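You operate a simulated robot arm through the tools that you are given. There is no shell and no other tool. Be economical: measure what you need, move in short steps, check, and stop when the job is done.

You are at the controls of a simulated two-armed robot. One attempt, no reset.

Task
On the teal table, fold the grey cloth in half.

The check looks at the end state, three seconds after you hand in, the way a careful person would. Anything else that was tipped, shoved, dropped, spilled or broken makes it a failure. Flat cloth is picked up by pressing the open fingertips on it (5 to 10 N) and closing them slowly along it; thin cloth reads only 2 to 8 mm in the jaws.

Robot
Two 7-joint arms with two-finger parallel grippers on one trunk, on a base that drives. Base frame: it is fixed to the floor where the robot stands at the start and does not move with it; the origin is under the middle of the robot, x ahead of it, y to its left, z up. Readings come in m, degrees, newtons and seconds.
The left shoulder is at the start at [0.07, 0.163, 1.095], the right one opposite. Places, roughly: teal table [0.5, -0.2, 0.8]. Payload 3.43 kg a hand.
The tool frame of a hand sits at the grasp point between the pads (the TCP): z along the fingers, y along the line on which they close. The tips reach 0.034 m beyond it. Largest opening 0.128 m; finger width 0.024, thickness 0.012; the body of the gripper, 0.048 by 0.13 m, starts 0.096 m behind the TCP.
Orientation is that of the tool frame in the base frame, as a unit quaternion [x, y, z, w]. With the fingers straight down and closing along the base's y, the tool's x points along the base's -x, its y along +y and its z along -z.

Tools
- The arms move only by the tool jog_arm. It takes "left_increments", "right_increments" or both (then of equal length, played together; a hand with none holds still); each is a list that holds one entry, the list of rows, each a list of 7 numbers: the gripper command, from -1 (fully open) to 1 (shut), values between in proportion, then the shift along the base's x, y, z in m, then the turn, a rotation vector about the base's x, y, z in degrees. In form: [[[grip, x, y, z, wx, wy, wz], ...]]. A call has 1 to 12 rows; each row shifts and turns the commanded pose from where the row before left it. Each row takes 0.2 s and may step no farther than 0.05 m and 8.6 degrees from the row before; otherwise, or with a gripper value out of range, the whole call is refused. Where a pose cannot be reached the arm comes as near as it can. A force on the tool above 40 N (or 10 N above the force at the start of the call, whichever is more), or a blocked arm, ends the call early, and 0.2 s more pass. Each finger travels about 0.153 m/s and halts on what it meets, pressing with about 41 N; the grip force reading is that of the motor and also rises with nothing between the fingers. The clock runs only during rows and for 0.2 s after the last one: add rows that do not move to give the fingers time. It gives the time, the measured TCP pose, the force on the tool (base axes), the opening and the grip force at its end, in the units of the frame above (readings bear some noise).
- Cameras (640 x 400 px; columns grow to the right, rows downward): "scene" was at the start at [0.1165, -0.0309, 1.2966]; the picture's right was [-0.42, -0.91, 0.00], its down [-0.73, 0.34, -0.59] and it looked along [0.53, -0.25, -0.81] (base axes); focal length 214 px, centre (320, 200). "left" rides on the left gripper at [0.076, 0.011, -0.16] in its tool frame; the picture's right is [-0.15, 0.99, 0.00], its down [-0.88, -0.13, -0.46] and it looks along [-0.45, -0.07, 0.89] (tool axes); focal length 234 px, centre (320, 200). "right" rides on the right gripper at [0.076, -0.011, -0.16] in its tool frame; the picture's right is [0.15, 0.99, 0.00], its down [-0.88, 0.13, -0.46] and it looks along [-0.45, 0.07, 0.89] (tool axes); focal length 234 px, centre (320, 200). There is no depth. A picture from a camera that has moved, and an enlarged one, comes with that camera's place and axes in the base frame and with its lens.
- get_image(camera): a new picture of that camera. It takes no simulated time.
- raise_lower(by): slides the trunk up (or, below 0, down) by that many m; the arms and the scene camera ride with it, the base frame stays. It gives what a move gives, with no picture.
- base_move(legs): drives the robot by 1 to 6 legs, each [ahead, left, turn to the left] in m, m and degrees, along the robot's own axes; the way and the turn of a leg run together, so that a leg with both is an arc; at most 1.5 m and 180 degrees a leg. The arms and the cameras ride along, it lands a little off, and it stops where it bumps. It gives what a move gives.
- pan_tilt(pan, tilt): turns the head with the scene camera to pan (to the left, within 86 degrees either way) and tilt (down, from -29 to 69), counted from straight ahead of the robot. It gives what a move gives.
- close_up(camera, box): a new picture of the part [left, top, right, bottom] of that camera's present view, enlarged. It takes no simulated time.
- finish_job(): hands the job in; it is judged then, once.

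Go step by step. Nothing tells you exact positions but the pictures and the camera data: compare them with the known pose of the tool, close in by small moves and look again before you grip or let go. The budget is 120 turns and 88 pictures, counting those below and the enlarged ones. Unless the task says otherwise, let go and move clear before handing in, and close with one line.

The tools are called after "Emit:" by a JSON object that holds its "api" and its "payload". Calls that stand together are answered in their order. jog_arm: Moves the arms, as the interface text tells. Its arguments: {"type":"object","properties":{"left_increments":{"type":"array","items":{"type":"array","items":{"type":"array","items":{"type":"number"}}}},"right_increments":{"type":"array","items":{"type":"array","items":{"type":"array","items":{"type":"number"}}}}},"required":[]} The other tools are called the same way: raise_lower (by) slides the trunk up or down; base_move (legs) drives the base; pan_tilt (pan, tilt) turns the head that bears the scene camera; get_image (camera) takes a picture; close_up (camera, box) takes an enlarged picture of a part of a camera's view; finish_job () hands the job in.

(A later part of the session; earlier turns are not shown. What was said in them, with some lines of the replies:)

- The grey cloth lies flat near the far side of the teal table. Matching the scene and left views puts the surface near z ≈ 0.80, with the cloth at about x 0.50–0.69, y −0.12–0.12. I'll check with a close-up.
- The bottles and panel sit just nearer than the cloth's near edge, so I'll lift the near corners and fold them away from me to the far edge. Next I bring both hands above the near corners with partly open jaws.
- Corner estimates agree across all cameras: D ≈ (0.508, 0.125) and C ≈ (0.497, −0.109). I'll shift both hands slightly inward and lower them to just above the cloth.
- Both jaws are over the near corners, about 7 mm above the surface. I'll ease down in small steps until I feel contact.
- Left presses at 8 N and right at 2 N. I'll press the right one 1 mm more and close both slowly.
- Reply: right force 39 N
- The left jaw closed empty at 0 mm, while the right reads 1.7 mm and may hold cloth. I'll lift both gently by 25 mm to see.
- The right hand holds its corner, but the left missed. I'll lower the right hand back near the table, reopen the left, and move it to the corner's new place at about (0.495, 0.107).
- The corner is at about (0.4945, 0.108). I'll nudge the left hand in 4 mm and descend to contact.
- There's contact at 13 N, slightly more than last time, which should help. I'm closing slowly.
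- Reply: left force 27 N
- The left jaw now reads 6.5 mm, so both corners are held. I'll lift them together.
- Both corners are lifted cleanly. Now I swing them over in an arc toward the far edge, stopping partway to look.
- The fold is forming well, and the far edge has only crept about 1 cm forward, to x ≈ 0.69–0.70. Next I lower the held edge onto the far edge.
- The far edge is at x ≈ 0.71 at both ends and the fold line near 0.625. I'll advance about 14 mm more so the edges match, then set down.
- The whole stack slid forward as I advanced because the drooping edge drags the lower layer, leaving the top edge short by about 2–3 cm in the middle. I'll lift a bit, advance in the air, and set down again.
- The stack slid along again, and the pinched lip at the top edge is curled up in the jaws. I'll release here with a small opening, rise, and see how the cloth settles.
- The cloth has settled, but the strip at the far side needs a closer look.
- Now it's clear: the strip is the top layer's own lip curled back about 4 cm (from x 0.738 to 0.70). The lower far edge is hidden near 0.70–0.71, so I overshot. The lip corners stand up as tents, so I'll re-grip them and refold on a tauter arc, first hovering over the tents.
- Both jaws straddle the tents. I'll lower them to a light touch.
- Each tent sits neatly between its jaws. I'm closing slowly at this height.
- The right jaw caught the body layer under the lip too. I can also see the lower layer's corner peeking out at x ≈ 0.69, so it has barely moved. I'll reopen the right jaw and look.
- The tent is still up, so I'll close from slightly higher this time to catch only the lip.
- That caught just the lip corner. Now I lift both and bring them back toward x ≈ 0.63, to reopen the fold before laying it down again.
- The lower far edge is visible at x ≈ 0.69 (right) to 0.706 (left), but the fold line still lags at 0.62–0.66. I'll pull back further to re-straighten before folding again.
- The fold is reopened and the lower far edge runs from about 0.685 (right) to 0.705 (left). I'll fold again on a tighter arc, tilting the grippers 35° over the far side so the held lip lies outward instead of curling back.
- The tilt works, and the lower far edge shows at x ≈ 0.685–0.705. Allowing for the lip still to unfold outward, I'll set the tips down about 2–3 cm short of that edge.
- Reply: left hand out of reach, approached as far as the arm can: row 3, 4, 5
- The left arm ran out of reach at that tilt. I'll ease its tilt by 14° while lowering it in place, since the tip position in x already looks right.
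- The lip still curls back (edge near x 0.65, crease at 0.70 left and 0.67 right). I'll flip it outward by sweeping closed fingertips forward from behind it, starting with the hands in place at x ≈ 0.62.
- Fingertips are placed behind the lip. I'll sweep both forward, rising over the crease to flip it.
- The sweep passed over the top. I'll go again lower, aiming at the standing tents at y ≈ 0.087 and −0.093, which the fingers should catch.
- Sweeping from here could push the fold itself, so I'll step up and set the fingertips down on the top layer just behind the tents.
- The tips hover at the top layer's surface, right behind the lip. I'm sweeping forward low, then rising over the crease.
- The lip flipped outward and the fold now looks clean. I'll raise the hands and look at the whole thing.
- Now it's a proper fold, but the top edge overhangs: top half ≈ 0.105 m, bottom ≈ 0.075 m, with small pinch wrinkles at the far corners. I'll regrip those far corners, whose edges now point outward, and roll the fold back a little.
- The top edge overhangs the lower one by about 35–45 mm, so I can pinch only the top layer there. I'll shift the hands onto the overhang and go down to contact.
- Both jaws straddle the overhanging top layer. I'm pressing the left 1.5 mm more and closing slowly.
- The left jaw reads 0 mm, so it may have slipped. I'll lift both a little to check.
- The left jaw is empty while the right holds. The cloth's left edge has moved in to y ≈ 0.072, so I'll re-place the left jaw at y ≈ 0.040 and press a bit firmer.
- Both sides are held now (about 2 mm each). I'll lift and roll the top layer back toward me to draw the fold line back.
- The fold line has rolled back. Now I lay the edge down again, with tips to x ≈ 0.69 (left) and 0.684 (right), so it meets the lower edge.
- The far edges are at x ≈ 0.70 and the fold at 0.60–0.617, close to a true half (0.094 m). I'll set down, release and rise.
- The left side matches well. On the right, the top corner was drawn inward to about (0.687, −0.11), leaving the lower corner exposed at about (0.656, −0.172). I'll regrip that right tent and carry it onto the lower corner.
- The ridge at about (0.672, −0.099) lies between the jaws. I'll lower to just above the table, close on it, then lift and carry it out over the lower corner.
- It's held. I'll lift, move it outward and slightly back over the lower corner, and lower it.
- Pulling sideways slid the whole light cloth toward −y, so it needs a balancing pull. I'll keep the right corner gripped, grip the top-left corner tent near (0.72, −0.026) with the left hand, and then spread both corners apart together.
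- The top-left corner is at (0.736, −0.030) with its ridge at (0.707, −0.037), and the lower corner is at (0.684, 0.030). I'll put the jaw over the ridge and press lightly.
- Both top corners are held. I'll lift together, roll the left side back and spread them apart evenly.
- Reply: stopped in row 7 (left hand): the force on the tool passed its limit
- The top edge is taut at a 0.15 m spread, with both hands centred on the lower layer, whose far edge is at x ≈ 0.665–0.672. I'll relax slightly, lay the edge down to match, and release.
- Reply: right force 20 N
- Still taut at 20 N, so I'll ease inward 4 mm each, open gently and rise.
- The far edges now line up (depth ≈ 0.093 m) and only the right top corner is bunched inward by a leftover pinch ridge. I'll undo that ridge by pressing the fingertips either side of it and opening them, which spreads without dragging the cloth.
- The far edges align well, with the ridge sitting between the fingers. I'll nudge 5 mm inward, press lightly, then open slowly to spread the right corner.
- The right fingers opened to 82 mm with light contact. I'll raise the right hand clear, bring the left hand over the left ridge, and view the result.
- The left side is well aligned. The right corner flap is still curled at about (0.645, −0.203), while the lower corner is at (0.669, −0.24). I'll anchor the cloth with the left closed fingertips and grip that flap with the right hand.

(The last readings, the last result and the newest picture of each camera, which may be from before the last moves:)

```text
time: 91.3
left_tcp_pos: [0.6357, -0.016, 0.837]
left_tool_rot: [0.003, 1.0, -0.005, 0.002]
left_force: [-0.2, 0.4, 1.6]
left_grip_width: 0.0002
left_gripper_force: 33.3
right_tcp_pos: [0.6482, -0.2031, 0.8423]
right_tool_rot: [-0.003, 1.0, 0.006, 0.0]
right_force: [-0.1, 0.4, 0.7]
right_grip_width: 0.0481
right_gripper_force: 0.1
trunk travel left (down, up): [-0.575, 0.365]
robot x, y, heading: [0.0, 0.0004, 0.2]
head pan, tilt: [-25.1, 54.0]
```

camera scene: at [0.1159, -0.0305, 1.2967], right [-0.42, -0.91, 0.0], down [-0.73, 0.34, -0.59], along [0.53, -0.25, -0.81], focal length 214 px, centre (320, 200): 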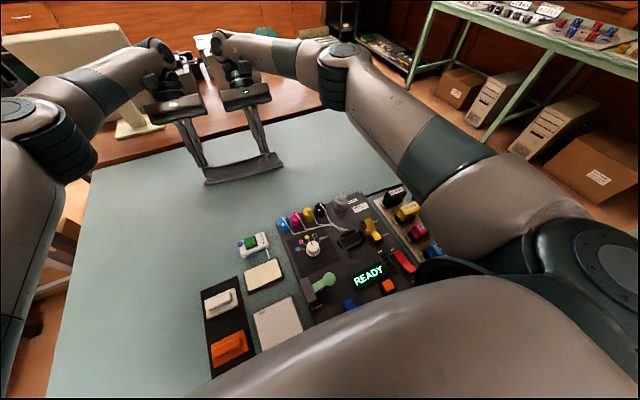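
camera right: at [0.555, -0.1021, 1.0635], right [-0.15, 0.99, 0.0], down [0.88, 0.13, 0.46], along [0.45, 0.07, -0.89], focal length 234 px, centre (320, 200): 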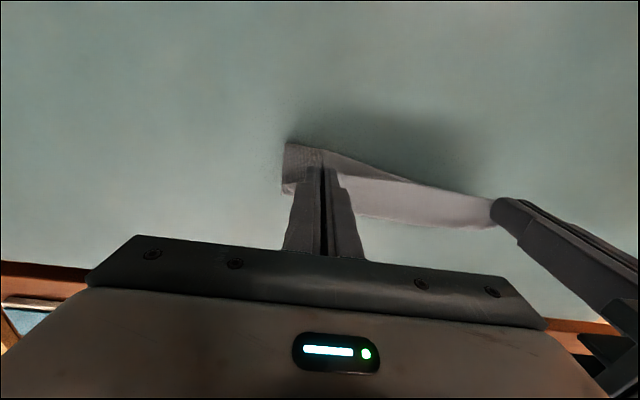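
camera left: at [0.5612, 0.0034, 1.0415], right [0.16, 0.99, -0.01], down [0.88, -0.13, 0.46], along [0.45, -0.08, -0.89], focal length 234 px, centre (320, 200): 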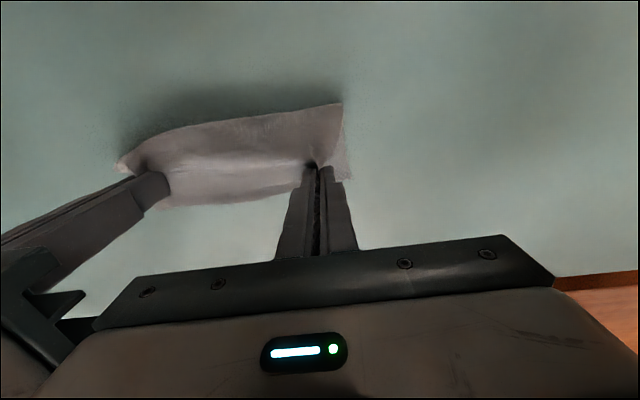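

Emit:
{"api": "jog_arm", "payload": {"left_increments": [[[1, 0, 0, -0.0015, 0, 0, 0], [1, 0, 0, -0.001, 0, 0, 0], [1, 0, 0, 0, 0, 0, 0], [1, 0, 0, 0, 0, 0, 0], [1, 0, 0, 0, 0, 0, 0], [1, 0, 0, 0, 0, 0, 0], [1, 0, 0, 0, 0, 0, 0], [1, 0, 0, 0, 0, 0, 0], [1, 0, 0, 0, 0, 0, 0], [1, 0, 0, 0, 0, 0, 0], [1, 0, 0, 0, 0, 0, 0], [1, 0, 0, 0, 0, 0, 0]]], "right_increments": [[[0.25, 0, 0, -0.0015, 0, 0, 0], [0.33, 0, 0, -0.001, 0, 0, 0], [0.41, 0, 0, 0, 0, 0, 0], [0.49, 0, 0, 0, 0, 0, 0], [0.57, 0, 0, 0, 0, 0, 0], [0.65, 0, 0, 0, 0, 0, 0], [0.72, 0, 0, 0, 0, 0, 0], [0.79, 0, 0, 0, 0, 0, 0], [0.86, 0, 0, 0, 0, 0, 0], [0.93, 0, 0, 0, 0, 0, 0], [1, 0, 0, 0, 0, 0, 0], [1, 0, 0, 0, 0, 0, 0]]]}}

```text
time: 93.9
left_tcp_pos: [0.635, -0.0168, 0.8348]
left_tool_rot: [0.002, 1.0, -0.005, 0.002]
left_force: [6.2, -1.4, 29.2]
left_grip_width: 0.0002
left_gripper_force: 32.9
right_tcp_pos: [0.6478, -0.2039, 0.841]
right_tool_rot: [-0.004, 1.0, 0.006, 0.002]
right_force: [-0.7, 0.4, -0.1]
right_grip_width: 0.0
right_gripper_force: 33.0
trunk travel left (down, up): [-0.575, 0.365]
robot x, y, heading: [0.0023, -0.0014, -0.2]
head pan, tilt: [-25.1, 54.0]
```

The flap slipped the jaws, but the left anchor holds at 29 N. I'll instead wipe the ridge outward with the closed right fingertip under light pressure.

Emit:
{"api": "jog_arm", "payload": {"right_increments": [[[1, 0, 0, 0.02, 0, 0, 0], [1, 0.004, 0.02, 0.01, 0, 0, 0], [1, 0.002, 0.019, 0, 0, 0, 0], [1, 0, 0, -0.018, 0, 0, 0], [1, 0, 0, -0.013, 0, 0, 0], [1, 0, 0, -0.003, 0, 0, 0], [1, 0, 0, 0, 0, 0, 0]]]}}

```text
time: 95.5
left_tcp_pos: [0.6331, -0.0166, 0.8354]
left_tool_rot: [0.003, 1.0, -0.005, 0.002]
left_force: [3.8, -1.6, 29.5]
left_grip_width: 0.0002
left_gripper_force: 32.9
right_tcp_pos: [0.6539, -0.1645, 0.8379]
right_tool_rot: [-0.003, 1.0, 0.004, 0.003]
right_force: [0.2, 0.8, 0.2]
right_grip_width: 0.0
right_gripper_force: 33.0
trunk travel left (down, up): [-0.575, 0.365]
robot x, y, heading: [0.0001, -0.0003, 0.1]
head pan, tilt: [-25.1, 54.0]
```

Emit:
{"api": "jog_arm", "payload": {"right_increments": [[[1, 0, 0, -0.0015, 0, 0, 0], [1, 0, -0.006, 0, 0, 0, 0], [1, 0.001, -0.007, 0, 0, 0, 0], [1, 0.001, -0.007, 0, 0, 0, 0], [1, 0.001, -0.007, 0, 0, 0, 0], [1, 0.001, -0.007, 0, 0, 0, 0], [1, 0.001, -0.007, 0, 0, 0, 0], [1, 0.001, -0.007, 0, 0, 0, 0], [1, 0, 0, 0, 0, 0, 0]]]}}

```text
time: 97.5
left_tcp_pos: [0.633, -0.0151, 0.8354]
left_tool_rot: [0.003, 1.0, -0.005, 0.002]
left_force: [3.3, -1.2, 30.3]
left_grip_width: 0.0
left_gripper_force: 33.2
right_tcp_pos: [0.66, -0.2116, 0.8375]
right_tool_rot: [-0.002, 1.0, 0.005, 0.002]
right_force: [0.1, 0.1, -0.2]
right_grip_width: 0.0001
right_gripper_force: 32.8
trunk travel left (down, up): [-0.575, 0.365]
robot x, y, heading: [-0.0025, 0.0028, -0.0]
head pan, tilt: [-25.1, 54.0]
```

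The wipe is done with little resistance. I'll raise both hands clear and take the last picture.

Emit:
{"api": "jog_arm", "payload": {"left_increments": [[[1, 0, 0, 0.02, 0, 0, 0], [1, 0, 0, 0.035, 0, 0, 0], [1, 0, 0, 0.04, 0, 0, 0], [1, 0, 0.03, 0.03, 0, 0, 0], [1, 0, 0.045, 0, 0, 0, 0], [1, 0, 0.045, 0, 0, 0, 0], [1, 0, 0.045, 0, 0, 0, 0], [1, 0, 0, 0, 0, 0, 0]]], "right_increments": [[[1, 0, 0, 0.02, 0, 0, 0], [1, 0, 0, 0.035, 0, 0, 0], [1, 0, 0, 0.04, 0, 0, 0], [1, 0, -0.02, 0.03, 0, 0, 0], [1, 0, -0.02, 0.02, 0, 0, 0], [1, 0, 0, 0, 0, 0, 0], [1, 0, 0, 0, 0, 0, 0], [1, 0, 0, 0, 0, 0, 0]]]}}

Emit:
{"api": "close_up", "payload": {"camera": "scene", "box": [190, 110, 350, 230]}}

```text
time: 99.3
left_tcp_pos: [0.6325, 0.1485, 0.9602]
left_tool_rot: [0.003, 1.0, -0.005, 0.0]
left_force: [0.4, 0.0, 0.2]
left_grip_width: 0.0
left_gripper_force: 33.0
right_tcp_pos: [0.6633, -0.2554, 0.9764]
right_tool_rot: [-0.003, 1.0, 0.005, 0.001]
right_force: [0.3, -0.2, -0.4]
right_grip_width: 0.0001
right_gripper_force: 32.9
trunk travel left (down, up): [-0.575, 0.365]
robot x, y, heading: [0.0002, 0.0001, 0.1]
head pan, tilt: [-25.1, 54.0]
```

```text
3.33 times, centred on (270, 170) of scene
camera zoom: at [0.1168, -0.0321, 1.2965], right [-0.42, -0.91, 0.0], down [-0.73, 0.34, -0.59], along [0.53, -0.25, -0.81], focal length 715 px, centre (487, 300)
```

zoom: 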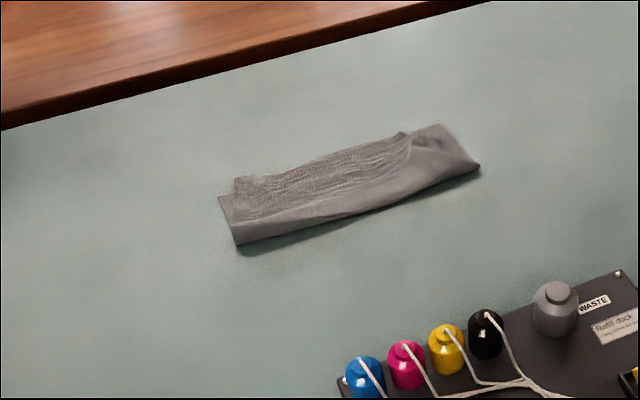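

The cloth is now a two-layer strip with the far edges close to aligned and only small wrinkles. Both hands are empty and clear, and nothing else looks moved, so I'm handing in.

Emit:
{"api": "finish_job", "payload": {}}

```text
The job is handed in.
```

I handed in the grey cloth folded in half on the teal table. The fold isn't crisp: in the last picture the long edges nearly meet, but the layer is still wrinkled. The right top corner was about 4–5 cm short of the corner beneath it. I tried to smooth that corner out, but had no pictures left to measure whether it worked. Both hands are empty and clear of the cloth, and I saw nothing else moved.
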